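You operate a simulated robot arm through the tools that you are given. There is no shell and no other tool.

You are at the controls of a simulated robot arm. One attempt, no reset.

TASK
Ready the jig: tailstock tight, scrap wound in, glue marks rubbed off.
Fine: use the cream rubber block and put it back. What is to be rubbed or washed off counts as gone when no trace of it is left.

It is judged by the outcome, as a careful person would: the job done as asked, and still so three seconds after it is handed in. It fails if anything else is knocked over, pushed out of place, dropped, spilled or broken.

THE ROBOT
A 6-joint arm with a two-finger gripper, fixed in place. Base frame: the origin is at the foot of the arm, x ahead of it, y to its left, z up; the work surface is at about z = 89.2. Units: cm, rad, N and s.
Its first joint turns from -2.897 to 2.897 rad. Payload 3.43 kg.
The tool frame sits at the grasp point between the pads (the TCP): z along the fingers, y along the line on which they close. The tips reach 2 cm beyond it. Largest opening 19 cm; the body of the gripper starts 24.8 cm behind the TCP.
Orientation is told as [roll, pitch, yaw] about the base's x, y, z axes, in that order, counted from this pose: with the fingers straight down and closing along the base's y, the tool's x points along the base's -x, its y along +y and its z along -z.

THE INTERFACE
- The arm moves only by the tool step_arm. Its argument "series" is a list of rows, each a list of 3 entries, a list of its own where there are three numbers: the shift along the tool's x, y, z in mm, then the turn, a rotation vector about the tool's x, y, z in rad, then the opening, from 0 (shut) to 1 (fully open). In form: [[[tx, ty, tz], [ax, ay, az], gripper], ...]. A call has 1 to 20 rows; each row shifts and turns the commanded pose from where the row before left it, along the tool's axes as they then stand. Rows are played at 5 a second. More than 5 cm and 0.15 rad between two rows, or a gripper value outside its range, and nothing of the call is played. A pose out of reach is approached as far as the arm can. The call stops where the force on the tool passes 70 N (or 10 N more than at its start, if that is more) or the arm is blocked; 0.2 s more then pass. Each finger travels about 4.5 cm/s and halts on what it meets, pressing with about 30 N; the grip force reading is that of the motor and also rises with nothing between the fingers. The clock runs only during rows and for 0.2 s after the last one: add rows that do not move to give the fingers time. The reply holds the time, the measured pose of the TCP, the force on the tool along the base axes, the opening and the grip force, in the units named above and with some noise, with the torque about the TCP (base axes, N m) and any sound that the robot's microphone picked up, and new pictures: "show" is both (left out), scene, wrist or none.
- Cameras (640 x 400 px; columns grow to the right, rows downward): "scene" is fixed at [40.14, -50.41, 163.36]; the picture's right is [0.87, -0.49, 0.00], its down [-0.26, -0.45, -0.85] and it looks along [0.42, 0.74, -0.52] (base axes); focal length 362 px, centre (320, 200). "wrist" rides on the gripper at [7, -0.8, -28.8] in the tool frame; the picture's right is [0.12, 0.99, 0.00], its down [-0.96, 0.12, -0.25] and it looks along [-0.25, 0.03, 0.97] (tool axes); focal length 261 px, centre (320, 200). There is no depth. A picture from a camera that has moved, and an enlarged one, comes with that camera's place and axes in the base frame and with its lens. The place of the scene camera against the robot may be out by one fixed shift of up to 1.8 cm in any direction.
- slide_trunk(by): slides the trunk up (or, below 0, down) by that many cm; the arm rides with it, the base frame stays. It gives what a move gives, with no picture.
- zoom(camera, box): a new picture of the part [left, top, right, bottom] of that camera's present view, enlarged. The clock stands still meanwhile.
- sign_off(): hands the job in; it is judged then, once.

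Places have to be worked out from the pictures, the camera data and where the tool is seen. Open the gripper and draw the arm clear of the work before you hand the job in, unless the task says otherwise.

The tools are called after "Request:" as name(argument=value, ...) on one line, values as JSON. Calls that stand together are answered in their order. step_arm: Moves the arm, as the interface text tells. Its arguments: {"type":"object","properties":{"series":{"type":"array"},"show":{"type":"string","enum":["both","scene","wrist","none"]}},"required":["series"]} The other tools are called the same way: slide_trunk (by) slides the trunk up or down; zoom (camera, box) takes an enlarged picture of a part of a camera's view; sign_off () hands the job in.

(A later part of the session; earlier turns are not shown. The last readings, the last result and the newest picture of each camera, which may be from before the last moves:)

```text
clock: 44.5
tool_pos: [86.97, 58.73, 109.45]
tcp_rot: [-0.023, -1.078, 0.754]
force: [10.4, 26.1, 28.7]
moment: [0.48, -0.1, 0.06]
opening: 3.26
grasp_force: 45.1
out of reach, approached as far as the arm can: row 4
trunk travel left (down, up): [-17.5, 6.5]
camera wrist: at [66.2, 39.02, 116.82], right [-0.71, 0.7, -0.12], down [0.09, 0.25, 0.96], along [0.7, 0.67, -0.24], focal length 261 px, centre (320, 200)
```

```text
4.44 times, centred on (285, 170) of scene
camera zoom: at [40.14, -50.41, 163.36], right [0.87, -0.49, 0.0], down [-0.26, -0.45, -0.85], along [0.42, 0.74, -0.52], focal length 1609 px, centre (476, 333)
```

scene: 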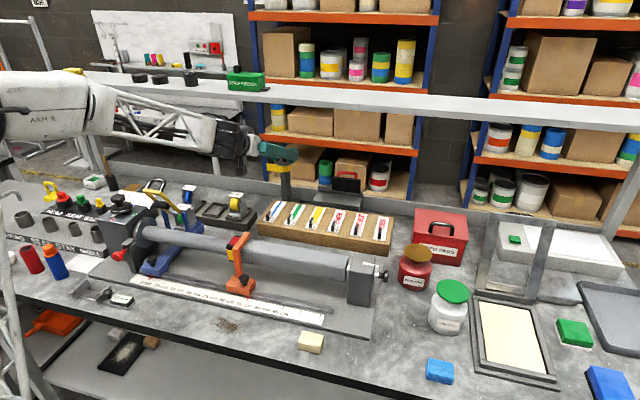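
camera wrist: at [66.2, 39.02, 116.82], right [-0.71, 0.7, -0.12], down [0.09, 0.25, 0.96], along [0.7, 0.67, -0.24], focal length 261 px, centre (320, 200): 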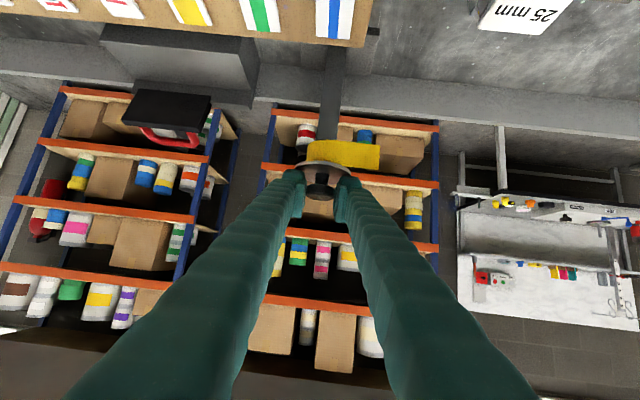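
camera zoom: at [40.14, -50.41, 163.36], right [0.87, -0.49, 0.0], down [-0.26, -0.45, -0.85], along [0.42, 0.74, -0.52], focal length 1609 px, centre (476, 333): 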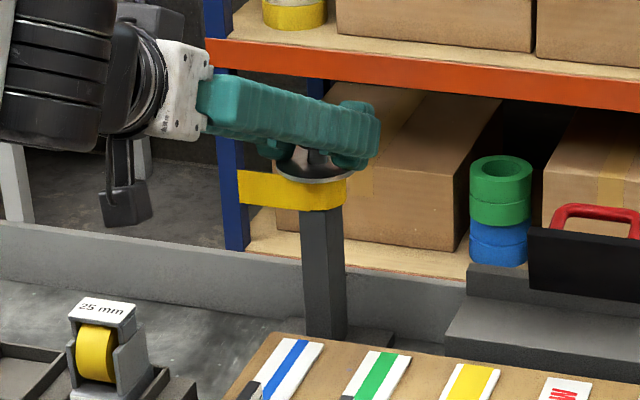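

The tape keeps shortening. One row reported a reach limit but the arm passed through it. I'll continue the stroke in smaller steps.

Request:
step_arm(series=[[[0, 0, 0], [-0.089, 0, -0.0456], 0.1], [[0, 0, 0], [-0.089, 0, -0.0456], 0.1], [[0, 0, 0], [-0.089, 0, -0.0456], 0.1], [[0, 0, 0], [0, 0, 0], 0.1]], show="scene")

Request:
zoom(camera="scene", box=[235, 125, 335, 215])

Request:
zoom(camera="wrist", box=[250, 110, 390, 220])

```text
clock: 45.5
tool_pos: [86.92, 58.47, 109.41]
tcp_rot: [-0.009, -1.073, 1.037]
force: [10.1, 5.0, 42.8]
moment: [0.24, -0.3, -0.05]
opening: 3.22
grasp_force: 45.0
trunk travel left (down, up): [-17.5, 6.5]
```

scene: 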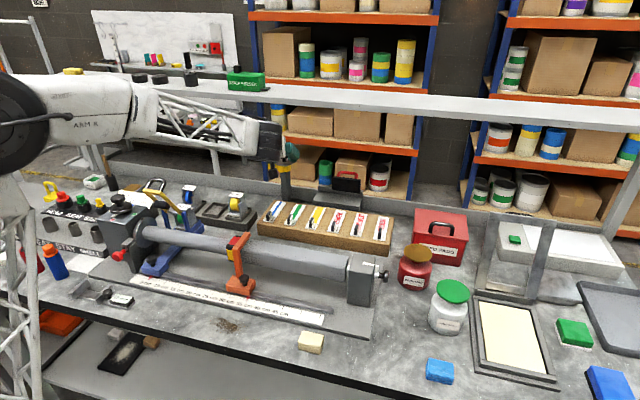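

```text
4.44 times, centred on (285, 170) of scene
camera zoom: at [40.14, -50.41, 163.36], right [0.87, -0.49, 0.0], down [-0.26, -0.45, -0.85], along [0.42, 0.74, -0.52], focal length 1609 px, centre (476, 333)
```

zoom: 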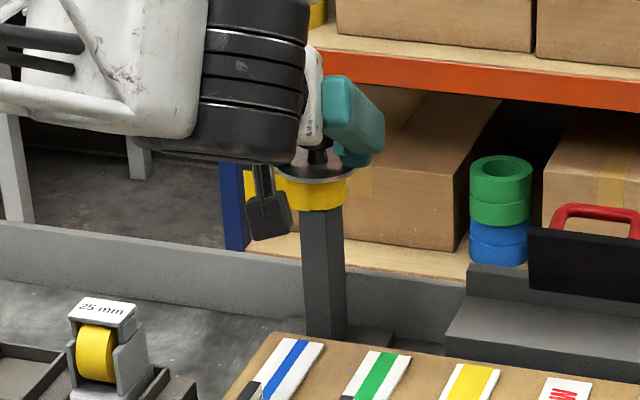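

```text
3.64 times, centred on (320, 165) of wrist
camera zoom: at [73.03, 33.55, 116.81], right [-0.88, 0.46, -0.11], down [0.02, 0.27, 0.96], along [0.47, 0.85, -0.25], focal length 948 px, centre (320, 327)
```

zoom: 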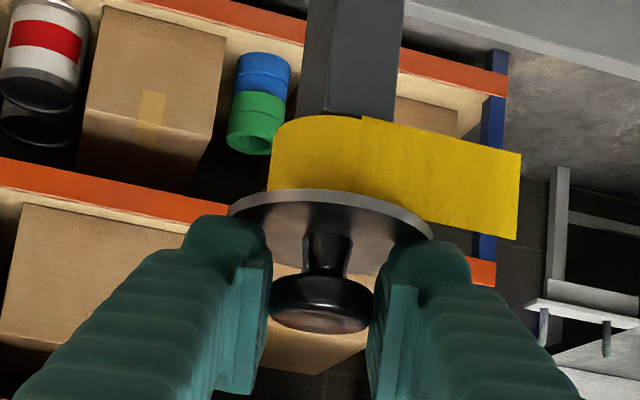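

About 1.1 rad wound so far. The vertical force has reached about 43 N, so I'll release to relieve it, check the pose and then swing back for the next stroke.

Request:
step_arm(series=[[[0, 0, 0], [0, 0, 0], 0.32], [[0, 0, 0], [0, 0, 0], 0.32], [[0, 0, 0], [0, 0, 0], 0.32]], show="wrist")

Request:
zoom(camera="wrist", box=[250, 110, 390, 220])

```text
clock: 46.3
tool_pos: [86.85, 58.78, 108.66]
tcp_rot: [-0.004, -1.066, 1.039]
force: [3.7, -3.4, 3.0]
moment: [-0.09, -0.15, -0.06]
opening: 6.34
grasp_force: 1.6
trunk travel left (down, up): [-17.5, 6.5]
camera wrist: at [73.0, 33.79, 116.42], right [-0.88, 0.46, -0.11], down [0.02, 0.27, 0.96], along [0.47, 0.85, -0.25], focal length 261 px, centre (320, 200)
```

wrist: 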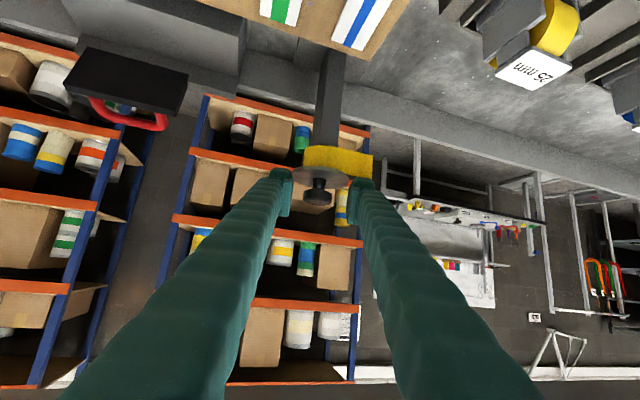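

```text
3.64 times, centred on (320, 165) of wrist
camera zoom: at [73.0, 33.79, 116.42], right [-0.88, 0.46, -0.11], down [0.02, 0.27, 0.96], along [0.47, 0.85, -0.25], focal length 948 px, centre (320, 327)
```

zoom: 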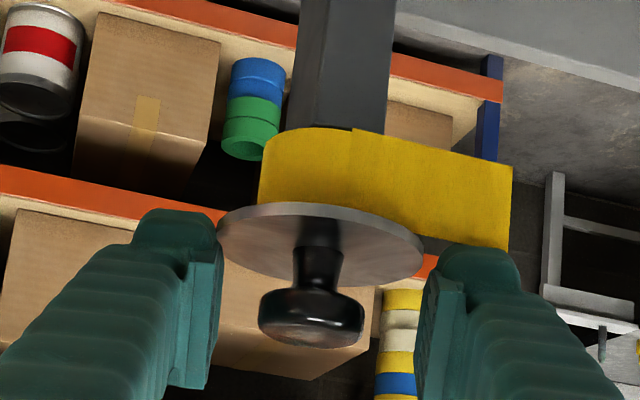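

Released, the TCP sits 0.8 cm too low, close to the disc. I'll lift it about 9 mm, centre on the cap, and rotate back about the spool axis with the fingers open.

Request:
step_arm(series=[[[-7.9, -1.9, -4.35], [0, 0, 0], 0.32], [[0, 1.07, 0], [0.125, 0, 0.0682], 0.32], [[0, 1.07, 0], [0.125, 0, 0.0682], 0.32], [[0, 1.07, 0], [0.125, 0, 0.0682], 0.32], [[0, 1.07, 0], [0.125, 0, 0.0682], 0.32], [[0, 1.07, 0], [0.125, 0, 0.0682], 0.32], [[0, 1.07, 0], [0.125, 0, 0.0682], 0.32], [[0, 1.07, 0], [0.125, 0, 0.0682], 0.32], [[0, 1.07, 0], [0.125, 0, 0.0682], 0.32], [[0, 0, 0], [0, 0, 0], 0.32]])

Request:
zoom(camera="wrist", box=[250, 110, 390, 220])

Request:
zoom(camera="scene", box=[235, 125, 335, 215])

```text
clock: 48.5
tool_pos: [86.63, 59.4, 109.93]
tcp_rot: [-0.003, -1.074, -0.104]
force: [0.0, 0.1, -0.5]
moment: [-0.07, -0.07, -0.04]
opening: 6.09
grasp_force: 0.0
out of reach, approached as far as the arm can: row 4
trunk travel left (down, up): [-17.5, 6.5]
camera wrist: at [58.16, 61.62, 117.43], right [0.05, 0.99, -0.11], down [0.25, 0.09, 0.96], along [0.97, -0.08, -0.25], focal length 261 px, centre (320, 200)
```

scene: 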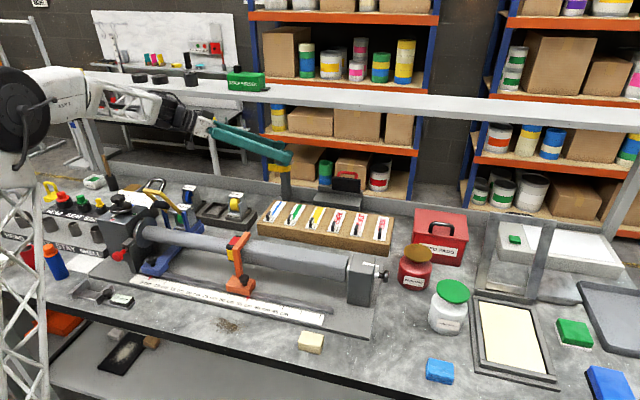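
wrist: 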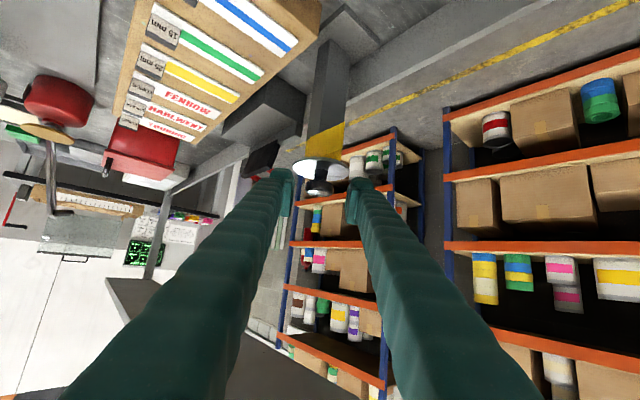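

```text
3.64 times, centred on (320, 165) of wrist
camera zoom: at [58.16, 61.62, 117.43], right [0.05, 0.99, -0.11], down [0.25, 0.09, 0.96], along [0.97, -0.08, -0.25], focal length 948 px, centre (320, 327)
```

zoom: 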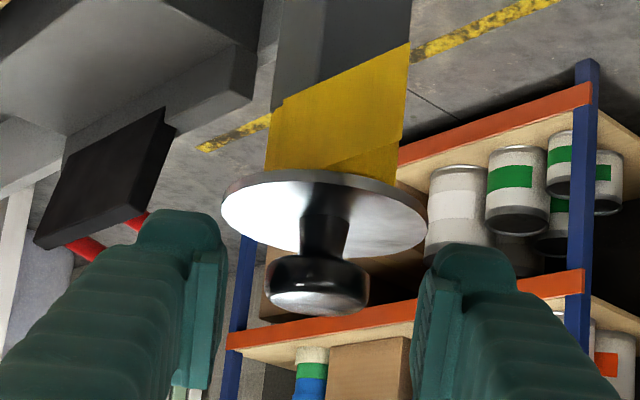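

```text
4.44 times, centred on (285, 170) of scene
camera zoom: at [40.14, -50.41, 163.36], right [0.87, -0.49, 0.0], down [-0.26, -0.45, -0.85], along [0.42, 0.74, -0.52], focal length 1609 px, centre (476, 333)
```

zoom: 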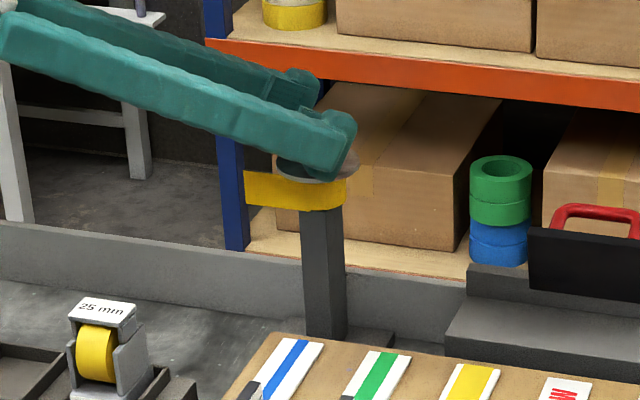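

The tape has come in from 217 to 245 px and roughly 70 px remain, so about three more strokes. I'll fine-centre, regrip and start the second stroke.

Request:
step_arm(series=[[[2, -1, 0], [0, 0, 0], 0.32], [[0, 0, 0], [0, 0, 0], 0.1], [[0, 0, 0], [0, 0, 0], 0.1], [[0, 0, 0], [0, 0, 0], 0.1], [[0, 0, 0], [0, 0, 0], 0.1], [[0, -0.4, 0], [-0.088, 0, -0.0476], 0.1], [[0, -0.4, 0], [-0.088, 0, -0.0476], 0.1], [[0, -0.4, 0], [-0.088, 0, -0.0476], 0.1], [[0, -0.4, 0], [-0.088, 0, -0.0476], 0.1], [[0, -0.4, 0], [-0.088, 0, -0.0476], 0.1], [[0, -0.4, 0], [-0.088, 0, -0.0476], 0.1], [[0, 0, 0], [0, 0, 0], 0.1]], show="none")

```text
clock: 51.1
tool_pos: [86.55, 58.69, 109.84]
tcp_rot: [-0.001, -1.073, 0.494]
force: [-29.6, -36.7, -10.3]
moment: [-0.65, 0.43, -0.19]
opening: 3.09
grasp_force: 45.2
trunk travel left (down, up): [-17.5, 6.5]
```

A force of about 45 N is pushing the tool back toward the base, so I'll ease it off a few millimetres that way while I continue turning.

Request:
step_arm(series=[[[1.0, -1, -2.5], [0, 0, 0], 0.1], [[0, -0.6, 0], [-0.088, 0, -0.0476], 0.1], [[0, -0.6, 0], [-0.088, 0, -0.0476], 0.1], [[0, -0.6, 0], [-0.088, 0, -0.0476], 0.1], [[0, 0, 0], [0, 0, 0], 0.1]], show="none")

Request:
zoom(camera="scene", box=[235, 125, 335, 215])

Request:
zoom(camera="wrist", box=[250, 110, 390, 220])

```text
clock: 52.3
tool_pos: [86.83, 58.46, 110.06]
tcp_rot: [-0.002, -1.077, 0.793]
force: [28.2, -10.8, 9.0]
moment: [-0.26, -0.25, -0.19]
opening: 3.01
grasp_force: 44.9
trunk travel left (down, up): [-17.5, 6.5]
```

```text
4.44 times, centred on (285, 170) of scene
camera zoom: at [40.14, -50.41, 163.36], right [0.87, -0.49, 0.0], down [-0.26, -0.45, -0.85], along [0.42, 0.74, -0.52], focal length 1609 px, centre (476, 333)
```

zoom: 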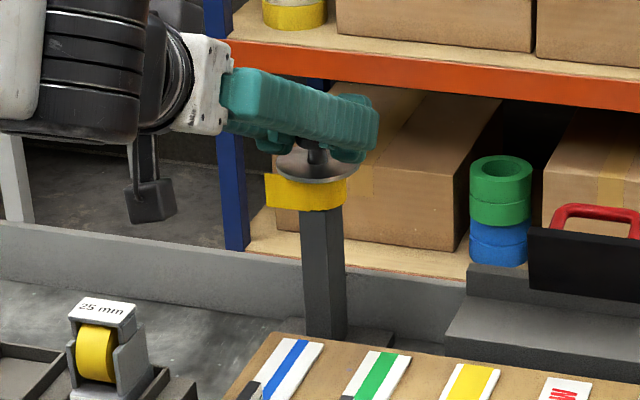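

```text
3.64 times, centred on (320, 165) of wrist
camera zoom: at [67.28, 37.52, 117.52], right [-0.75, 0.66, -0.11], down [0.08, 0.25, 0.96], along [0.66, 0.71, -0.24], focal length 948 px, centre (320, 327)
```

zoom: 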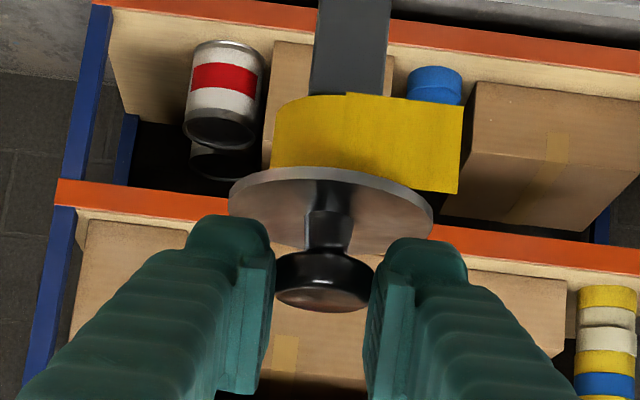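

The tape end is at 265 px now. I'll continue this stroke with a slight sideways correction.

Request:
step_arm(series=[[[0, -1.5, 1], [-0.088, 0, -0.0476], 0.1], [[0, -0.9, 0], [-0.088, 0, -0.0476], 0.1], [[0, -0.9, 0], [-0.088, 0, -0.0476], 0.1], [[0, -0.9, 0], [-0.088, 0, -0.0476], 0.1], [[0, 0, 0], [0, 0, 0], 0.1]], show="none")

Request:
zoom(camera="wrist", box=[250, 110, 390, 220])

Request:
zoom(camera="scene", box=[135, 45, 335, 215])

```text
clock: 53.5
tool_pos: [86.98, 58.21, 109.95]
tcp_rot: [-0.001, -1.077, 1.194]
force: [19.5, -21.1, 36.5]
moment: [-0.26, -0.46, -0.26]
opening: 2.93
grasp_force: 44.8
trunk travel left (down, up): [-17.5, 6.5]
```

```text
3.64 times, centred on (320, 165) of wrist
camera zoom: at [77.25, 31.28, 117.5], right [-0.94, 0.31, -0.11], down [-0.02, 0.26, 0.96], along [0.33, 0.91, -0.24], focal length 948 px, centre (320, 327)
```

zoom: 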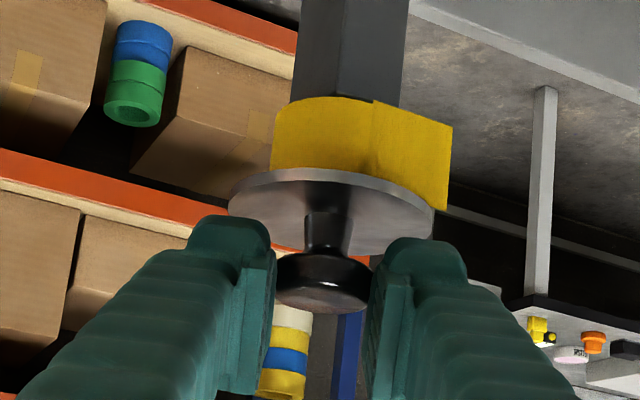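

```text
2.35 times, centred on (235, 130) of scene
camera zoom: at [40.14, -50.41, 163.36], right [0.87, -0.49, 0.0], down [-0.26, -0.45, -0.85], along [0.42, 0.74, -0.52], focal length 852 px, centre (520, 365)
```

zoom: 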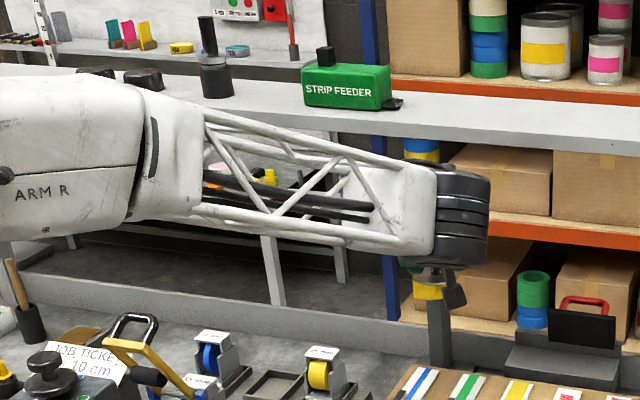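

About 1.3 rad more is wound and only a short tail is left. I'll release and check the centring before swinging back.

Request:
step_arm(series=[[[0, 0, 0], [0, 0, 0], 0.32], [[0, 0, 0], [0, 0, 0], 0.32], [[0, 0, 0], [0, 0, 0], 0.32]], show="none")

Request:
zoom(camera="wrist", box=[250, 110, 390, 220])

```text
clock: 54.3
tool_pos: [87.0, 58.33, 109.65]
tcp_rot: [0.003, -1.074, 1.192]
force: [-0.1, 0.5, -0.2]
moment: [0.0, 0.0, -0.04]
opening: 6.1
grasp_force: 0.1
trunk travel left (down, up): [-17.5, 6.5]
```

```text
3.64 times, centred on (320, 165) of wrist
camera zoom: at [77.24, 31.45, 117.22], right [-0.94, 0.31, -0.1], down [-0.02, 0.27, 0.96], along [0.33, 0.91, -0.25], focal length 948 px, centre (320, 327)
```

zoom: 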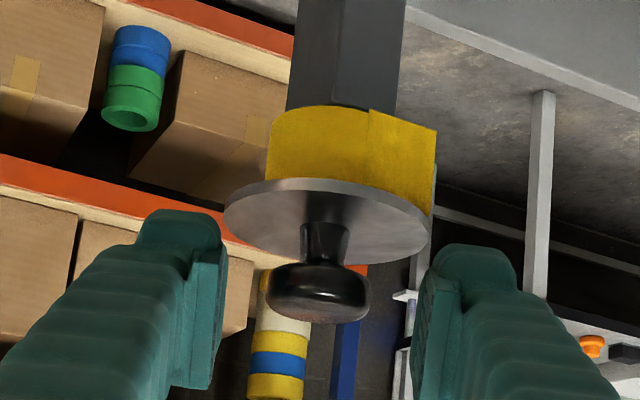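

The cap is centred, so I'll swing back about the spool axis for a third stroke.

Request:
step_arm(series=[[[0, 1.1, 0], [0.127, 0, 0.0684], 0.32], [[0, 1.1, 0], [0.127, 0, 0.0684], 0.32], [[0, 1.1, 0], [0.127, 0, 0.0684], 0.32], [[0, 1.1, 0], [0.127, 0, 0.0684], 0.32], [[0, 1.1, 0], [0.127, 0, 0.0684], 0.32], [[0, 1.1, 0], [0.127, 0, 0.0684], 0.32], [[0, 1.1, 0], [0.127, 0, 0.0684], 0.32], [[0, 1.1, 0], [0.127, 0, 0.0684], 0.32], [[0, 1.1, 0], [0.127, 0, 0.0684], 0.32], [[0, 0, 0], [0, 0, 0], 0.32]], show="none")

Request:
zoom(camera="wrist", box=[250, 110, 390, 220])

Request:
zoom(camera="scene", box=[235, 125, 335, 215])

```text
clock: 56.5
tool_pos: [86.44, 59.37, 109.98]
tcp_rot: [-0.011, -1.074, -0.097]
force: [0.5, 0.6, -0.2]
moment: [-0.04, -0.02, -0.02]
opening: 6.05
grasp_force: 0.1
out of reach, approached as far as the arm can: row 4
trunk travel left (down, up): [-17.5, 6.5]
```

```text
3.64 times, centred on (320, 165) of wrist
camera zoom: at [58.03, 61.61, 117.52], right [0.05, 0.99, -0.11], down [0.25, 0.09, 0.96], along [0.97, -0.07, -0.24], focal length 948 px, centre (320, 327)
```

zoom: 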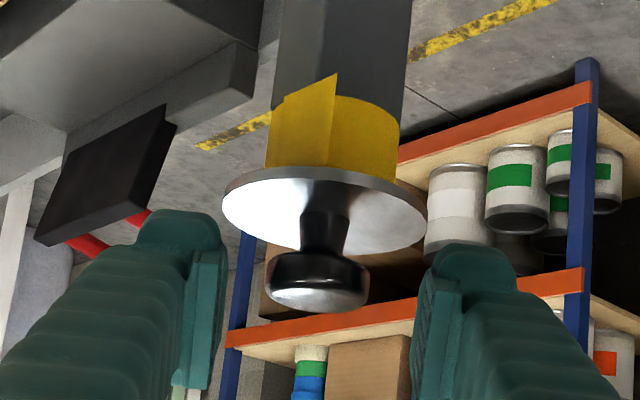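

```text
4.44 times, centred on (285, 170) of scene
camera zoom: at [40.14, -50.41, 163.36], right [0.87, -0.49, 0.0], down [-0.26, -0.45, -0.85], along [0.42, 0.74, -0.52], focal length 1609 px, centre (476, 333)
```

zoom: 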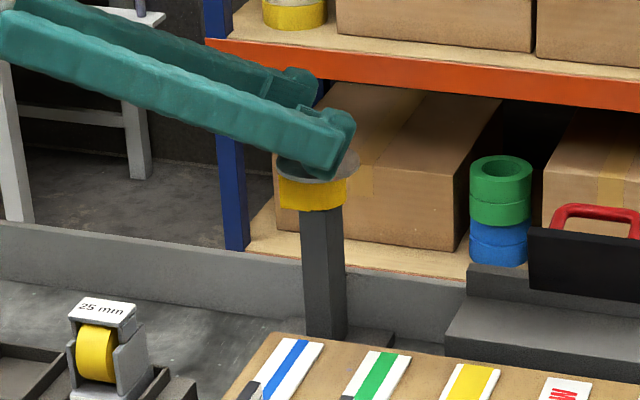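

Only a short stub of tail remains. I'll advance 3 mm for a better hold, regrip and do the third stroke.

Request:
step_arm(series=[[[1.5, -0.5, 3], [0, 0, 0], 0.32], [[0, 0, 0], [0, 0, 0], 0.1], [[0, 0, 0], [0, 0, 0], 0.1], [[0, 0, 0], [0, 0, 0], 0.1], [[0, 0, 0], [0, 0, 0], 0.1], [[0, -0.5, 0], [-0.088, 0, -0.0476], 0.1], [[0, -0.5, 0], [-0.088, 0, -0.0476], 0.1], [[0, -0.5, 0], [-0.088, 0, -0.0476], 0.1], [[0, -0.5, 0], [-0.088, 0, -0.0476], 0.1], [[0, -0.5, 0], [-0.088, 0, -0.0476], 0.1], [[0, 0, 0], [0, 0, 0], 0.1]], show="none")

Request:
zoom(camera="wrist", box=[250, 110, 390, 220])

Request:
zoom(camera="scene", box=[235, 125, 335, 215])

```text
clock: 58.9
tool_pos: [86.74, 58.88, 109.87]
tcp_rot: [-0.006, -1.074, 0.404]
force: [-24.4, -31.8, -14.7]
moment: [-0.59, 0.24, -0.14]
opening: 3.2
grasp_force: 45.0
trunk travel left (down, up): [-17.5, 6.5]
```

```text
3.64 times, centred on (320, 165) of wrist
camera zoom: at [60.69, 47.09, 117.37], right [-0.43, 0.89, -0.11], down [0.18, 0.2, 0.96], along [0.88, 0.4, -0.25], focal length 948 px, centre (320, 327)
```

zoom: 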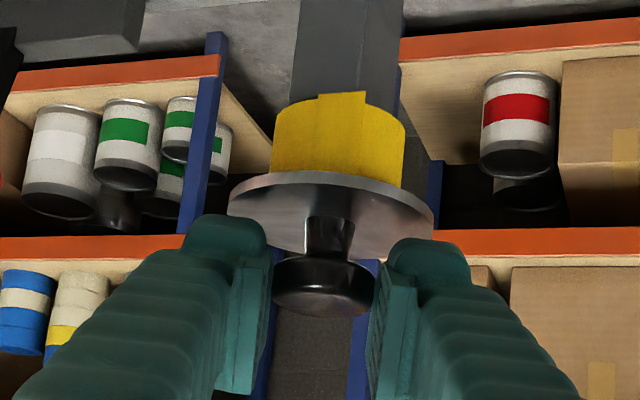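

```text
4.44 times, centred on (285, 170) of scene
camera zoom: at [40.14, -50.41, 163.36], right [0.87, -0.49, 0.0], down [-0.26, -0.45, -0.85], along [0.42, 0.74, -0.52], focal length 1609 px, centre (476, 333)
```

zoom: 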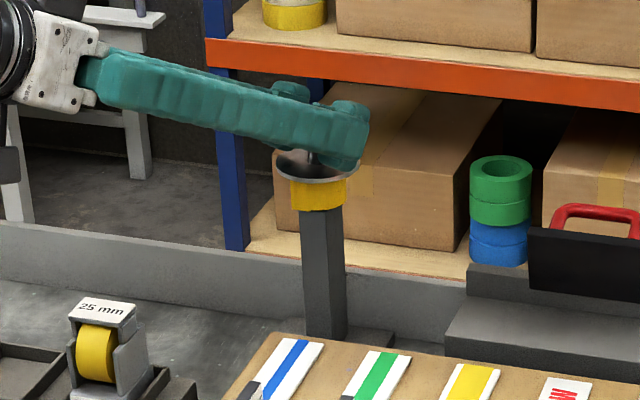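

Nearly all is in, with just a small tab left at the front. I'll ease the inward force and continue the stroke until the tab is gone or the spool stops.

Request:
step_arm(series=[[[1.0, -1, -2], [-0.088, 0, -0.0476], 0.1], [[0, -0.6, 0], [-0.088, 0, -0.0476], 0.1], [[0, -0.6, 0], [-0.088, 0, -0.0476], 0.1], [[0, -0.9, 0], [-0.088, 0, -0.0476], 0.1], [[0, -0.9, 0], [-0.088, 0, -0.0476], 0.1], [[0, 0, 0], [0, 0, 0], 0.1]], show="none")

Request:
zoom(camera="wrist", box=[250, 110, 390, 220])

Request:
zoom(camera="scene", box=[235, 125, 335, 215])

```text
clock: 60.3
tool_pos: [86.83, 58.43, 110.43]
tcp_rot: [-0.008, -1.077, 0.901]
force: [24.7, 2.6, 44.9]
moment: [0.12, -0.56, -0.09]
opening: 2.93
grasp_force: 44.7
trunk travel left (down, up): [-17.5, 6.5]
```

```text
3.64 times, centred on (320, 165) of wrist
camera zoom: at [69.6, 35.63, 117.8], right [-0.81, 0.58, -0.11], down [0.06, 0.26, 0.96], along [0.58, 0.77, -0.24], focal length 948 px, centre (320, 327)
```

zoom: 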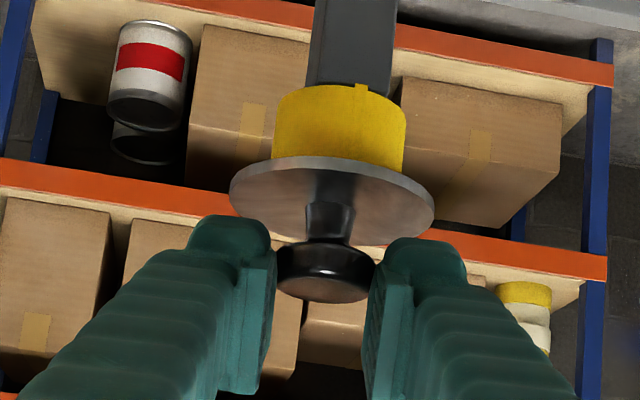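

```text
4.44 times, centred on (285, 170) of scene
camera zoom: at [40.14, -50.41, 163.36], right [0.87, -0.49, 0.0], down [-0.26, -0.45, -0.85], along [0.42, 0.74, -0.52], focal length 1609 px, centre (476, 333)
```

zoom: 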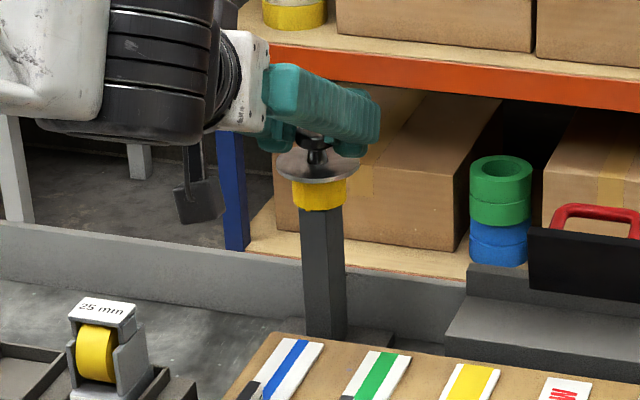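

Only a sliver of tail remains. I'll relieve the vertical force slightly and finish the stroke.

Request:
step_arm(series=[[[-0.5, -0.6, 0], [-0.088, 0, -0.0476], 0.1], [[0, -0.9, 0], [-0.088, 0, -0.0476], 0.1], [[0, -0.9, 0], [-0.088, 0, -0.0476], 0.1], [[0, -0.9, 0], [-0.088, 0, -0.0476], 0.1], [[0, 0, 0], [0, 0, 0], 0.1]], show="none")

Request:
zoom(camera="wrist", box=[250, 110, 390, 220])

```text
clock: 61.3
tool_pos: [87.09, 58.21, 110.28]
tcp_rot: [-0.012, -1.075, 1.297]
force: [-13.5, -49.8, 15.2]
moment: [-1.45, 0.05, 0.03]
opening: 2.86
grasp_force: 45.4
trunk travel left (down, up): [-17.5, 6.5]
stopped in row 5: the force on the tool passed its limit at 72 N (the readings are from after the stop); the commanded pose is now the measured one
```

```text
3.64 times, centred on (320, 165) of wrist
camera zoom: at [79.85, 30.49, 117.75], right [-0.97, 0.22, -0.11], down [-0.05, 0.26, 0.96], along [0.24, 0.94, -0.24], focal length 948 px, centre (320, 327)
```

zoom: 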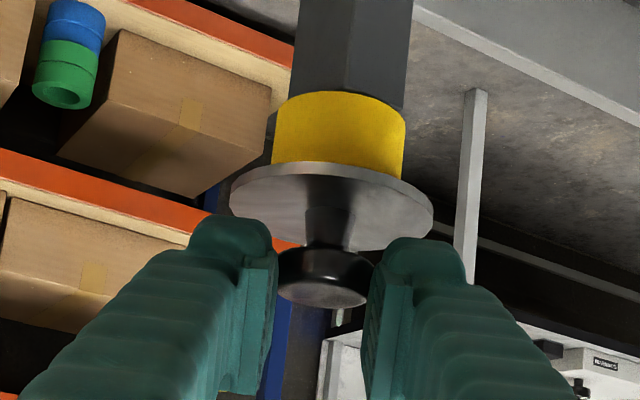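

The tail is completely in and the torque jumped, so the spool has hit its stop. I'll release and look.

Request:
step_arm(series=[[[0, 0, 0], [0, 0, 0], 0.32], [[0, 0, 0], [0, 0, 0], 0.32], [[0, 0, 0], [0, 0, 0], 0.32]], show="scene")

Request:
zoom(camera="wrist", box=[250, 110, 390, 220])

```text
clock: 62.1
tool_pos: [86.97, 58.63, 110.02]
tcp_rot: [-0.005, -1.074, 1.292]
force: [0.2, 0.6, 0.5]
moment: [0.0, 0.01, 0.01]
opening: 6.05
grasp_force: 0.0
trunk travel left (down, up): [-17.5, 6.5]
```

scene: 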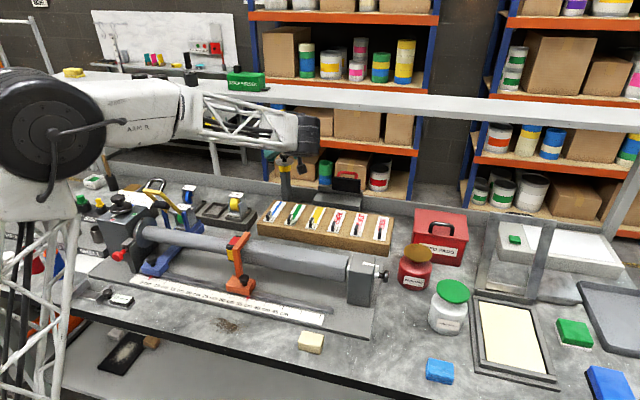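

```text
3.64 times, centred on (320, 165) of wrist
camera zoom: at [79.9, 30.97, 117.56], right [-0.97, 0.22, -0.11], down [-0.05, 0.27, 0.96], along [0.24, 0.94, -0.25], focal length 948 px, centre (320, 327)
```

zoom: 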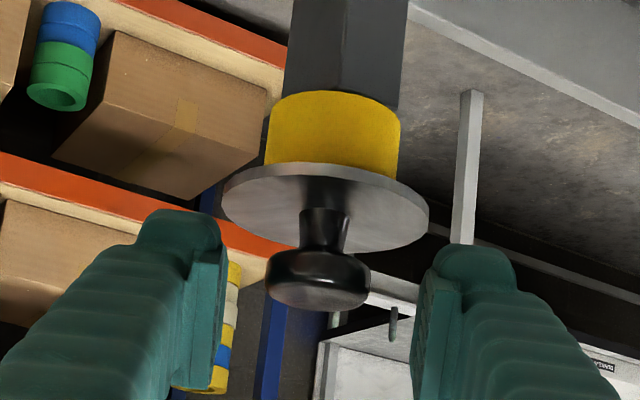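

The tape is fully wound and stays put. I'll withdraw straight back along the tool axis from under the shelf.

Request:
step_arm(series=[[[0, 0, -40], [0, 0, 0], 0.4], [[0, 0, -45], [0, 0, 0], 0.4], [[0, 0, -45], [0, 0, 0], 0.4], [[0, 0, -45], [0, 0, 0], 0.4], [[0, 0, -45], [0, 0, 0], 0.4], [[0, 0, -45], [0, 0, 0], 0.4], [[0, 0, -35], [0, 0, 0], 0.4], [[0, 0, 0], [0, 0, 0], 0.4]])

```text
clock: 63.9
tool_pos: [79.64, 33.38, 124.46]
tcp_rot: [-0.005, -1.073, 1.295]
force: [0.6, -0.6, 1.0]
moment: [-0.06, -0.02, -0.01]
opening: 7.6
grasp_force: 0.1
trunk travel left (down, up): [-17.5, 6.5]
camera wrist: at [72.49, 5.6, 131.92], right [-0.97, 0.22, -0.11], down [-0.05, 0.27, 0.96], along [0.24, 0.94, -0.25], focal length 261 px, centre (320, 200)
```

scene: 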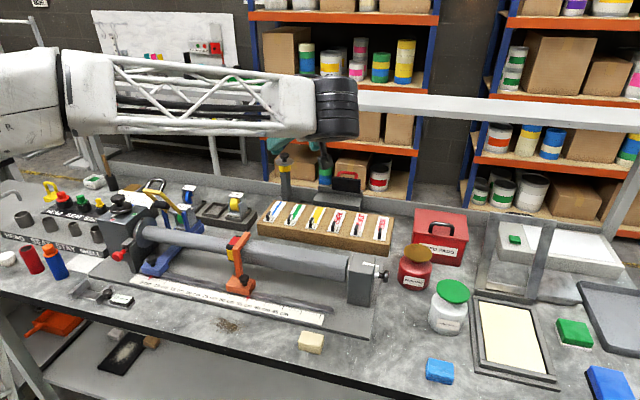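
wrist: 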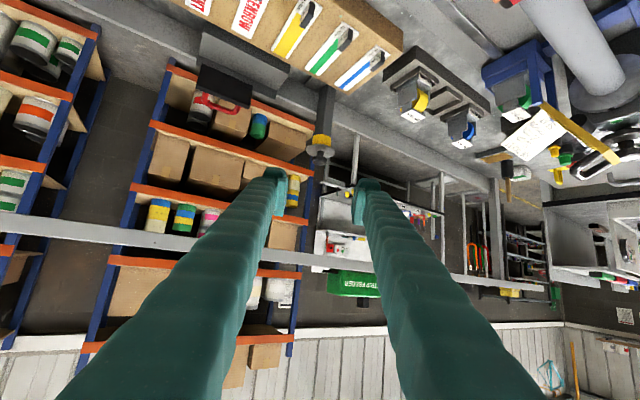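

I'm clear of the shelf. I'll pull back a bit more, bring the tool upright and yaw it to about 0.715 so the fingers close along the jig direction.

Request:
step_arm(series=[[[0, 0, -45], [0, 0, 0], 0.4], [[0, 0, -45], [0, 0, 0], 0.4], [[0, 0, 0], [0, 0.134, 0], 0.4], [[0, 0, 0], [0, 0.134, 0], 0.4], [[0, 0, 0], [0, 0.134, 0], 0.4], [[0, 0, 0], [0, 0.134, 0], 0.4], [[0, 0, 0], [0, 0.134, 0], 0.4], [[0, 0, 0], [0, 0.134, 0], 0.4], [[0, 0, 0], [0, 0.134, 0], 0.4], [[0, 0, 0], [0, 0.135, 0], 0.4], [[0, 0, 0], [0, 0, 0.145], 0.4], [[0, 0, 0], [0, 0, 0.145], 0.4], [[0, 0, 0], [0, 0, 0.145], 0.4], [[0, 0, 0], [0, 0, 0.145], 0.4], [[0, 0, 0], [0, 0, 0], 0.4]])

```text
clock: 67.1
tool_pos: [77.45, 25.4, 128.99]
tcp_rot: [0.182, -0.241, 0.69]
force: [-0.2, -0.3, -0.2]
moment: [0.0, 0.03, 0.0]
opening: 7.57
grasp_force: 0.0
out of reach, approached as far as the arm can: row 8, 9, 10
trunk travel left (down, up): [-17.5, 6.5]
camera wrist: at [71.04, 12.24, 154.52], right [-0.74, 0.65, 0.15], down [0.63, 0.61, 0.49], along [0.23, 0.45, -0.86], focal length 261 px, centre (320, 200)
```

scene: 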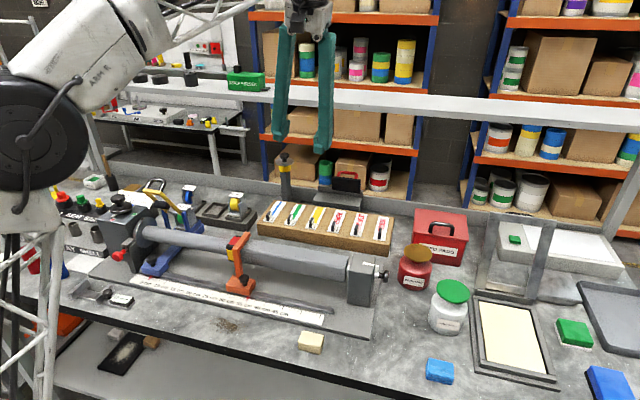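
wrist: 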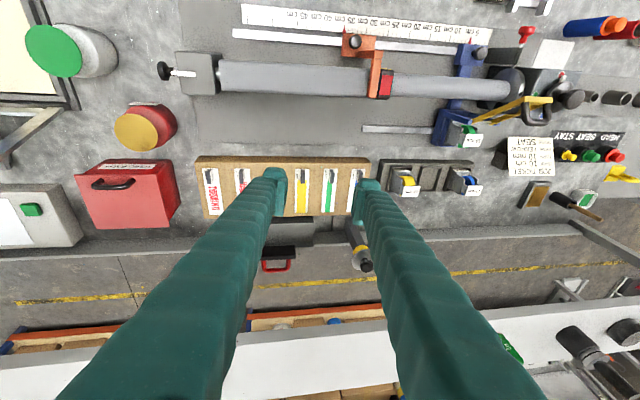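

The tool is still tilted about 0.3 rad because upright wasn't reachable out there. I'll move in toward the smudge first and then finish levelling it.

Request:
step_arm(series=[[[43.3, 7.1, -2.5], [0, 0, 0], 0.4], [[43.3, 7.1, -2.5], [0, 0, 0], 0.4], [[43.3, 7.1, -2.5], [0, 0, 0], 0.4], [[43.3, 7.1, -2.5], [0, 0, 0], 0.4], [[43.3, 7.1, -2.5], [0, 0, 0], 0.4], [[43.3, 7.1, -2.5], [0, 0, 0], 0.4], [[0, 0, 0], [0.0594, 0.0807, 0], 0.4], [[0, 0, 0], [0.0594, 0.0807, 0], 0.4], [[0, 0, 0], [0.0594, 0.0807, 0], 0.4], [[0, 0, 0], [0, 0, 0], 0.4]])

```text
clock: 69.3
tool_pos: [55.19, 11.87, 124.99]
tcp_rot: [0.194, -0.2, 0.697]
force: [0.4, 0.3, 0.0]
moment: [-0.01, -0.02, 0.01]
opening: 7.6
grasp_force: 0.1
out of reach, approached as far as the arm can: row 7, 8, 9
trunk travel left (down, up): [-17.5, 6.5]
camera wrist: at [49.77, -1.01, 151.12], right [-0.74, 0.65, 0.17], down [0.64, 0.62, 0.45], along [0.19, 0.44, -0.88], focal length 261 px, centre (320, 200)
```

scene: 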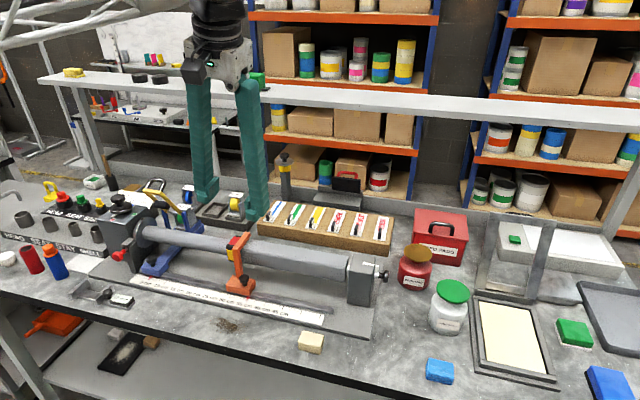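
wrist: 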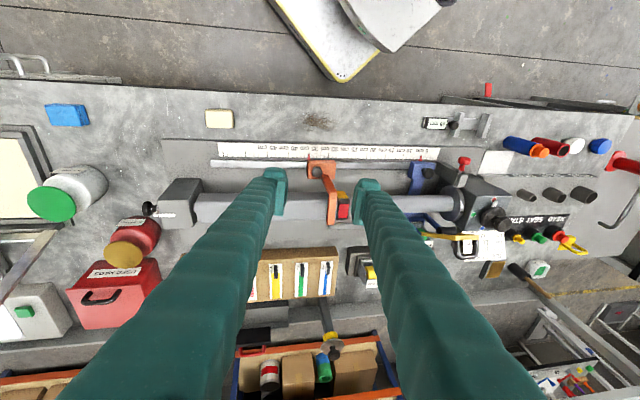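

The arm can't level here. I think the wrist flipped branches when it swept past alignment with the forearm, and a wrist joint is now at its limit. I'll undo it the way it came: go back out, re-tilt under the shelf front clear of the spool, swing the heading back, and then stand upright.

Request:
step_arm(series=[[[-43.3, -7.1, 2.5], [0, 0, 0], 0.4], [[-43.3, -7.1, 2.5], [0, 0, 0], 0.4], [[-43.3, -7.1, 2.5], [0, 0, 0], 0.4], [[-43.3, -7.1, 2.5], [0, 0, 0], 0.4], [[-43.3, -7.1, 2.5], [0, 0, 0], 0.4], [[0, 0, 0], [-0.0263, -0.1126, -0.0813], 0.32], [[0, 0, 0], [-0.0263, -0.1126, -0.0813], 0.32], [[0, 0, 0], [-0.0263, -0.1126, -0.0813], 0.32], [[0, 0, 0], [-0.0263, -0.1126, -0.0813], 0.32], [[0, 0, 0], [-0.0263, -0.1126, -0.0813], 0.32], [[0, 0, 0], [-0.0263, -0.1126, -0.0813], 0.32], [[0, 0, 0], [-0.0263, -0.1126, -0.0813], 0.32], [[0, 0, 0], [0, 0, 0], 0.32]])

```text
clock: 72.1
tool_pos: [73.82, 23.42, 127.45]
tcp_rot: [0.001, -1.073, 1.288]
force: [0.1, -0.4, -0.3]
moment: [0.03, 0.0, -0.02]
opening: 6.07
grasp_force: 0.0
trunk travel left (down, up): [-17.5, 6.5]
camera wrist: at [66.81, -4.21, 134.92], right [-0.97, 0.22, -0.1], down [-0.04, 0.26, 0.96], along [0.24, 0.94, -0.25], focal length 261 px, centre (320, 200)
```

scene: 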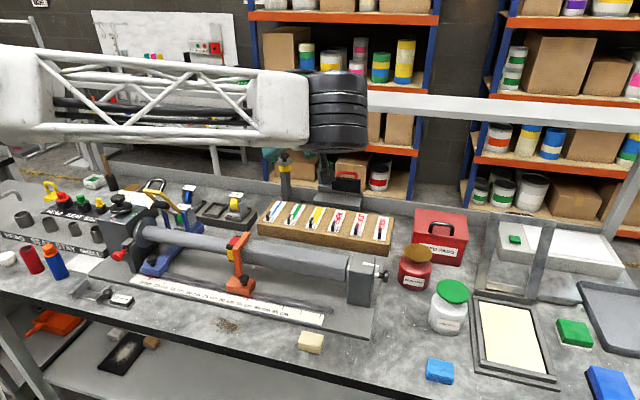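
wrist: 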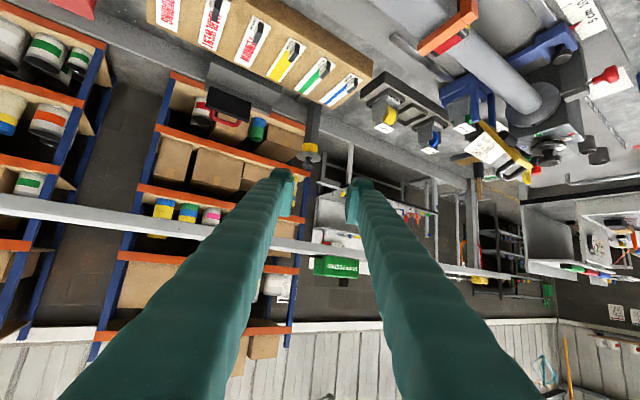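

Orientation is restored. Past the spool the tool crossed through alignment with the forearm, so I need to cross back at the same reach and height (r≈104.6, z≈109.6). To keep clear of the spool I'll do it over the open front-right of the bench, moving there in stages.

Request:
step_arm(series=[[[0, 0, 0], [0.0988, 0, 0.0538], 0.2], [[0, 0, 0], [0.0988, 0, 0.0538], 0.2], [[0, 0, 0], [0.0988, 0, 0.0538], 0.2], [[0, 0, 0], [0.0988, 0, 0.0538], 0.2], [[8.3, -39.5, -15.1], [0, 0, 0], 0.2], [[8.3, -39.5, -15.1], [0, 0, 0], 0.2], [[8.3, -39.5, -15.1], [0, 0, 0], 0.2], [[8.3, -39.5, -15.1], [0, 0, 0], 0.2], [[8.3, -39.5, -15.1], [0, 0, 0], 0.2], [[8.3, -39.5, -15.1], [0, 0, 0], 0.2], [[8.3, -39.5, -15.1], [0, 0, 0], 0.2], [[8.3, -39.5, -15.1], [0, 0, 0], 0.2], [[0, 0, 0], [0, 0, 0], 0.2]])

```text
clock: 74.9
tool_pos: [88.17, -8.05, 127.32]
tcp_rot: [0.003, -1.072, 0.838]
force: [0.2, -1.0, -0.9]
moment: [0.05, -0.03, 0.07]
opening: 3.81
grasp_force: 0.0
trunk travel left (down, up): [-17.5, 6.5]
camera wrist: at [69.85, -29.82, 134.9], right [-0.78, 0.62, -0.1], down [0.08, 0.26, 0.96], along [0.62, 0.74, -0.25], focal length 261 px, centre (320, 200)
```

scene: 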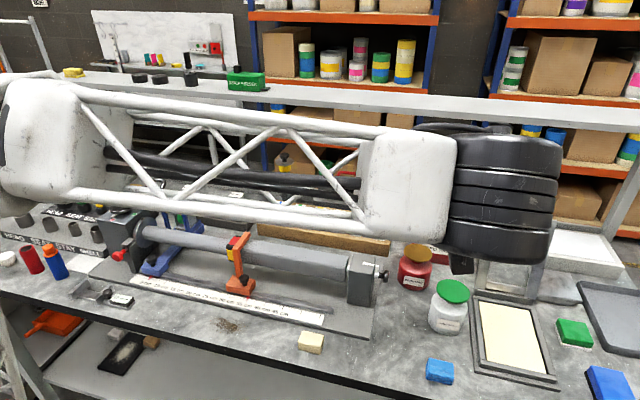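
wrist: 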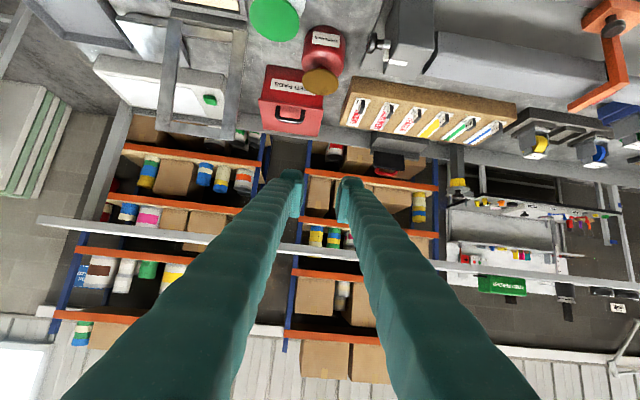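

All clear. I'll turn the heading to 0.35 and move out and down to the crossing spot.

Request:
step_arm(series=[[[0, 0, 0], [0.107, 0, 0.0583], 0.2], [[0, 0, 0], [0.107, 0, 0.0583], 0.2], [[0, 0, 0], [0.107, 0, 0.0583], 0.2], [[0, 0, 0], [0.107, 0, 0.0583], 0.2], [[19.6, -37.1, 10.8], [0, 0, 0], 0.2], [[19.6, -37.1, 10.8], [0, 0, 0], 0.2], [[19.6, -37.1, 10.8], [0, 0, 0], 0.2], [[19.6, -37.1, 10.8], [0, 0, 0], 0.2], [[19.6, -37.1, 10.8], [0, 0, 0], 0.2], [[19.6, -37.1, 10.8], [0, 0, 0], 0.2], [[19.6, -37.1, 10.8], [0, 0, 0], 0.2], [[19.6, -37.1, 10.8], [0, 0, 0], 0.2], [[0, 0, 0], [0, 0, 0], 0.2]])

```text
clock: 77.7
tool_pos: [98.35, -35.82, 109.5]
tcp_rot: [0.004, -1.071, 0.353]
force: [-0.4, -0.6, 0.8]
moment: [0.02, -0.06, 0.04]
opening: 3.78
grasp_force: 0.0
trunk travel left (down, up): [-17.5, 6.5]
camera wrist: at [71.94, -46.5, 117.08], right [-0.4, 0.91, -0.1], down [0.19, 0.19, 0.96], along [0.9, 0.36, -0.25], focal length 261 px, centre (320, 200)
```

scene: 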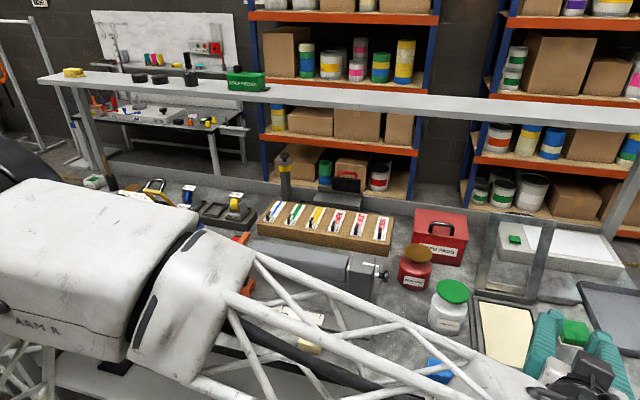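
wrist: 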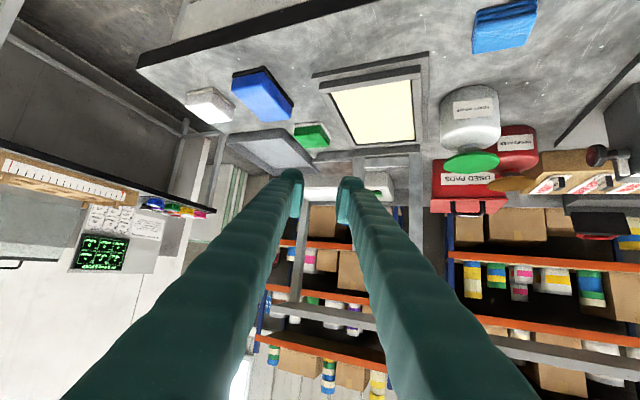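

Now I'll sweep the heading back through alignment, just as the return strokes at the spool did.

Request:
step_arm(series=[[[0, 0, 0], [0.125, 0, 0.0682], 0.2], [[0, 0, 0], [0.125, 0, 0.0682], 0.2], [[0, 0, 0], [0.125, 0, 0.0682], 0.2], [[0, 0, 0], [0.125, 0, 0.0682], 0.2], [[0, 0, 0], [0.125, 0, 0.0682], 0.2], [[0, 0, 0], [0.125, 0, 0.0682], 0.2], [[0, 0, 0], [0.125, 0, 0.0682], 0.2], [[0, 0, 0], [0.125, 0, 0.0682], 0.2], [[0, 0, 0], [0.125, 0, 0.0682], 0.2], [[0, 0, 0], [0, 0, 0], 0.2]])

```text
clock: 79.9
tool_pos: [98.54, -35.67, 109.34]
tcp_rot: [0.001, -1.069, -0.929]
force: [-0.4, 0.8, -0.3]
moment: [-0.02, 0.01, -0.05]
opening: 3.81
grasp_force: 0.0
trunk travel left (down, up): [-17.5, 6.5]
camera wrist: at [80.8, -13.21, 116.97], right [0.76, 0.64, -0.1], down [0.24, -0.13, 0.96], along [0.6, -0.76, -0.25], focal length 261 px, centre (320, 200)
```

scene: 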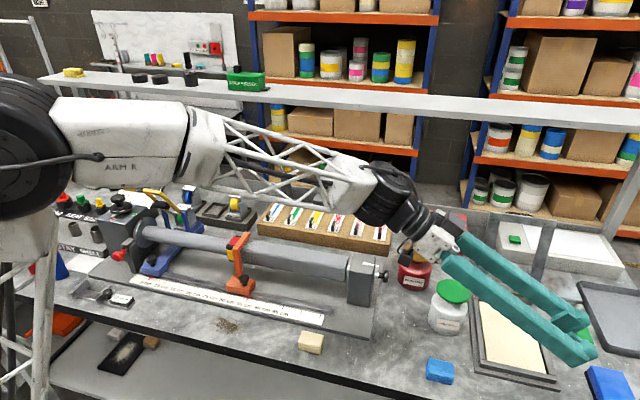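
wrist: 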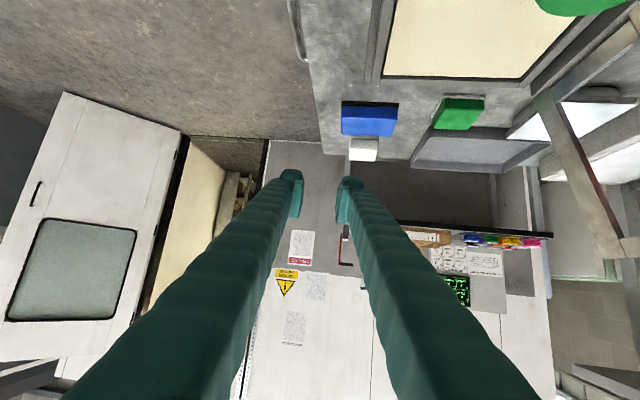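

No reach flags this time. I'll retract along the tool axis and then bring the tool upright.

Request:
step_arm(series=[[[0, 0, -43], [0, 0, 0], 0.2], [[0, 0, -43], [0, 0, 0], 0.2], [[0, 0, -43], [0, 0, 0], 0.2], [[0, 0, -43], [0, 0, 0], 0.2], [[0, 0, -43], [0, 0, 0], 0.2], [[0, 0, -43], [0, 0, 0], 0.2], [[0, 0, -43], [0, 0, 0], 0.2], [[0, 0, 0], [0, 0.1335, 0], 0.2], [[0, 0, 0], [0, 0.1335, 0], 0.2], [[0, 0, 0], [0, 0.1335, 0], 0.2], [[0, 0, 0], [0, 0.1335, 0], 0.2], [[0, 0, 0], [0, 0.1335, 0], 0.2], [[0, 0, 0], [0, 0.1335, 0], 0.2], [[0, 0, 0], [0, 0.1335, 0], 0.2], [[0, 0, 0], [0, 0.1335, 0], 0.2], [[0, 0, 0], [0, 0, 0], 0.2]])

```text
clock: 83.3
tool_pos: [82.77, -14.58, 123.72]
tcp_rot: [-0.001, 0.0, -0.927]
force: [0.2, -1.4, -1.5]
moment: [0.06, 0.13, 0.02]
opening: 3.78
grasp_force: 0.1
trunk travel left (down, up): [-17.5, 6.5]
camera wrist: at [77.94, -9.39, 152.49], right [0.72, 0.69, 0.0], down [0.67, -0.7, 0.25], along [0.17, -0.18, -0.97], focal length 261 px, centre (320, 200)
```

scene: 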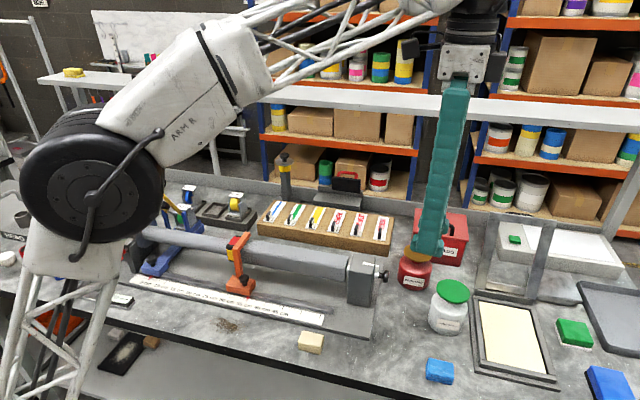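
wrist: 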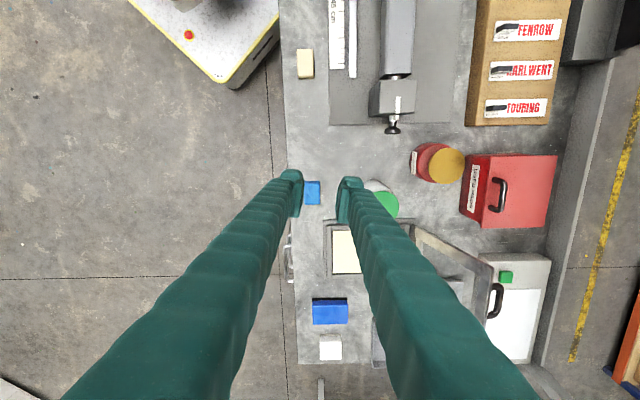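

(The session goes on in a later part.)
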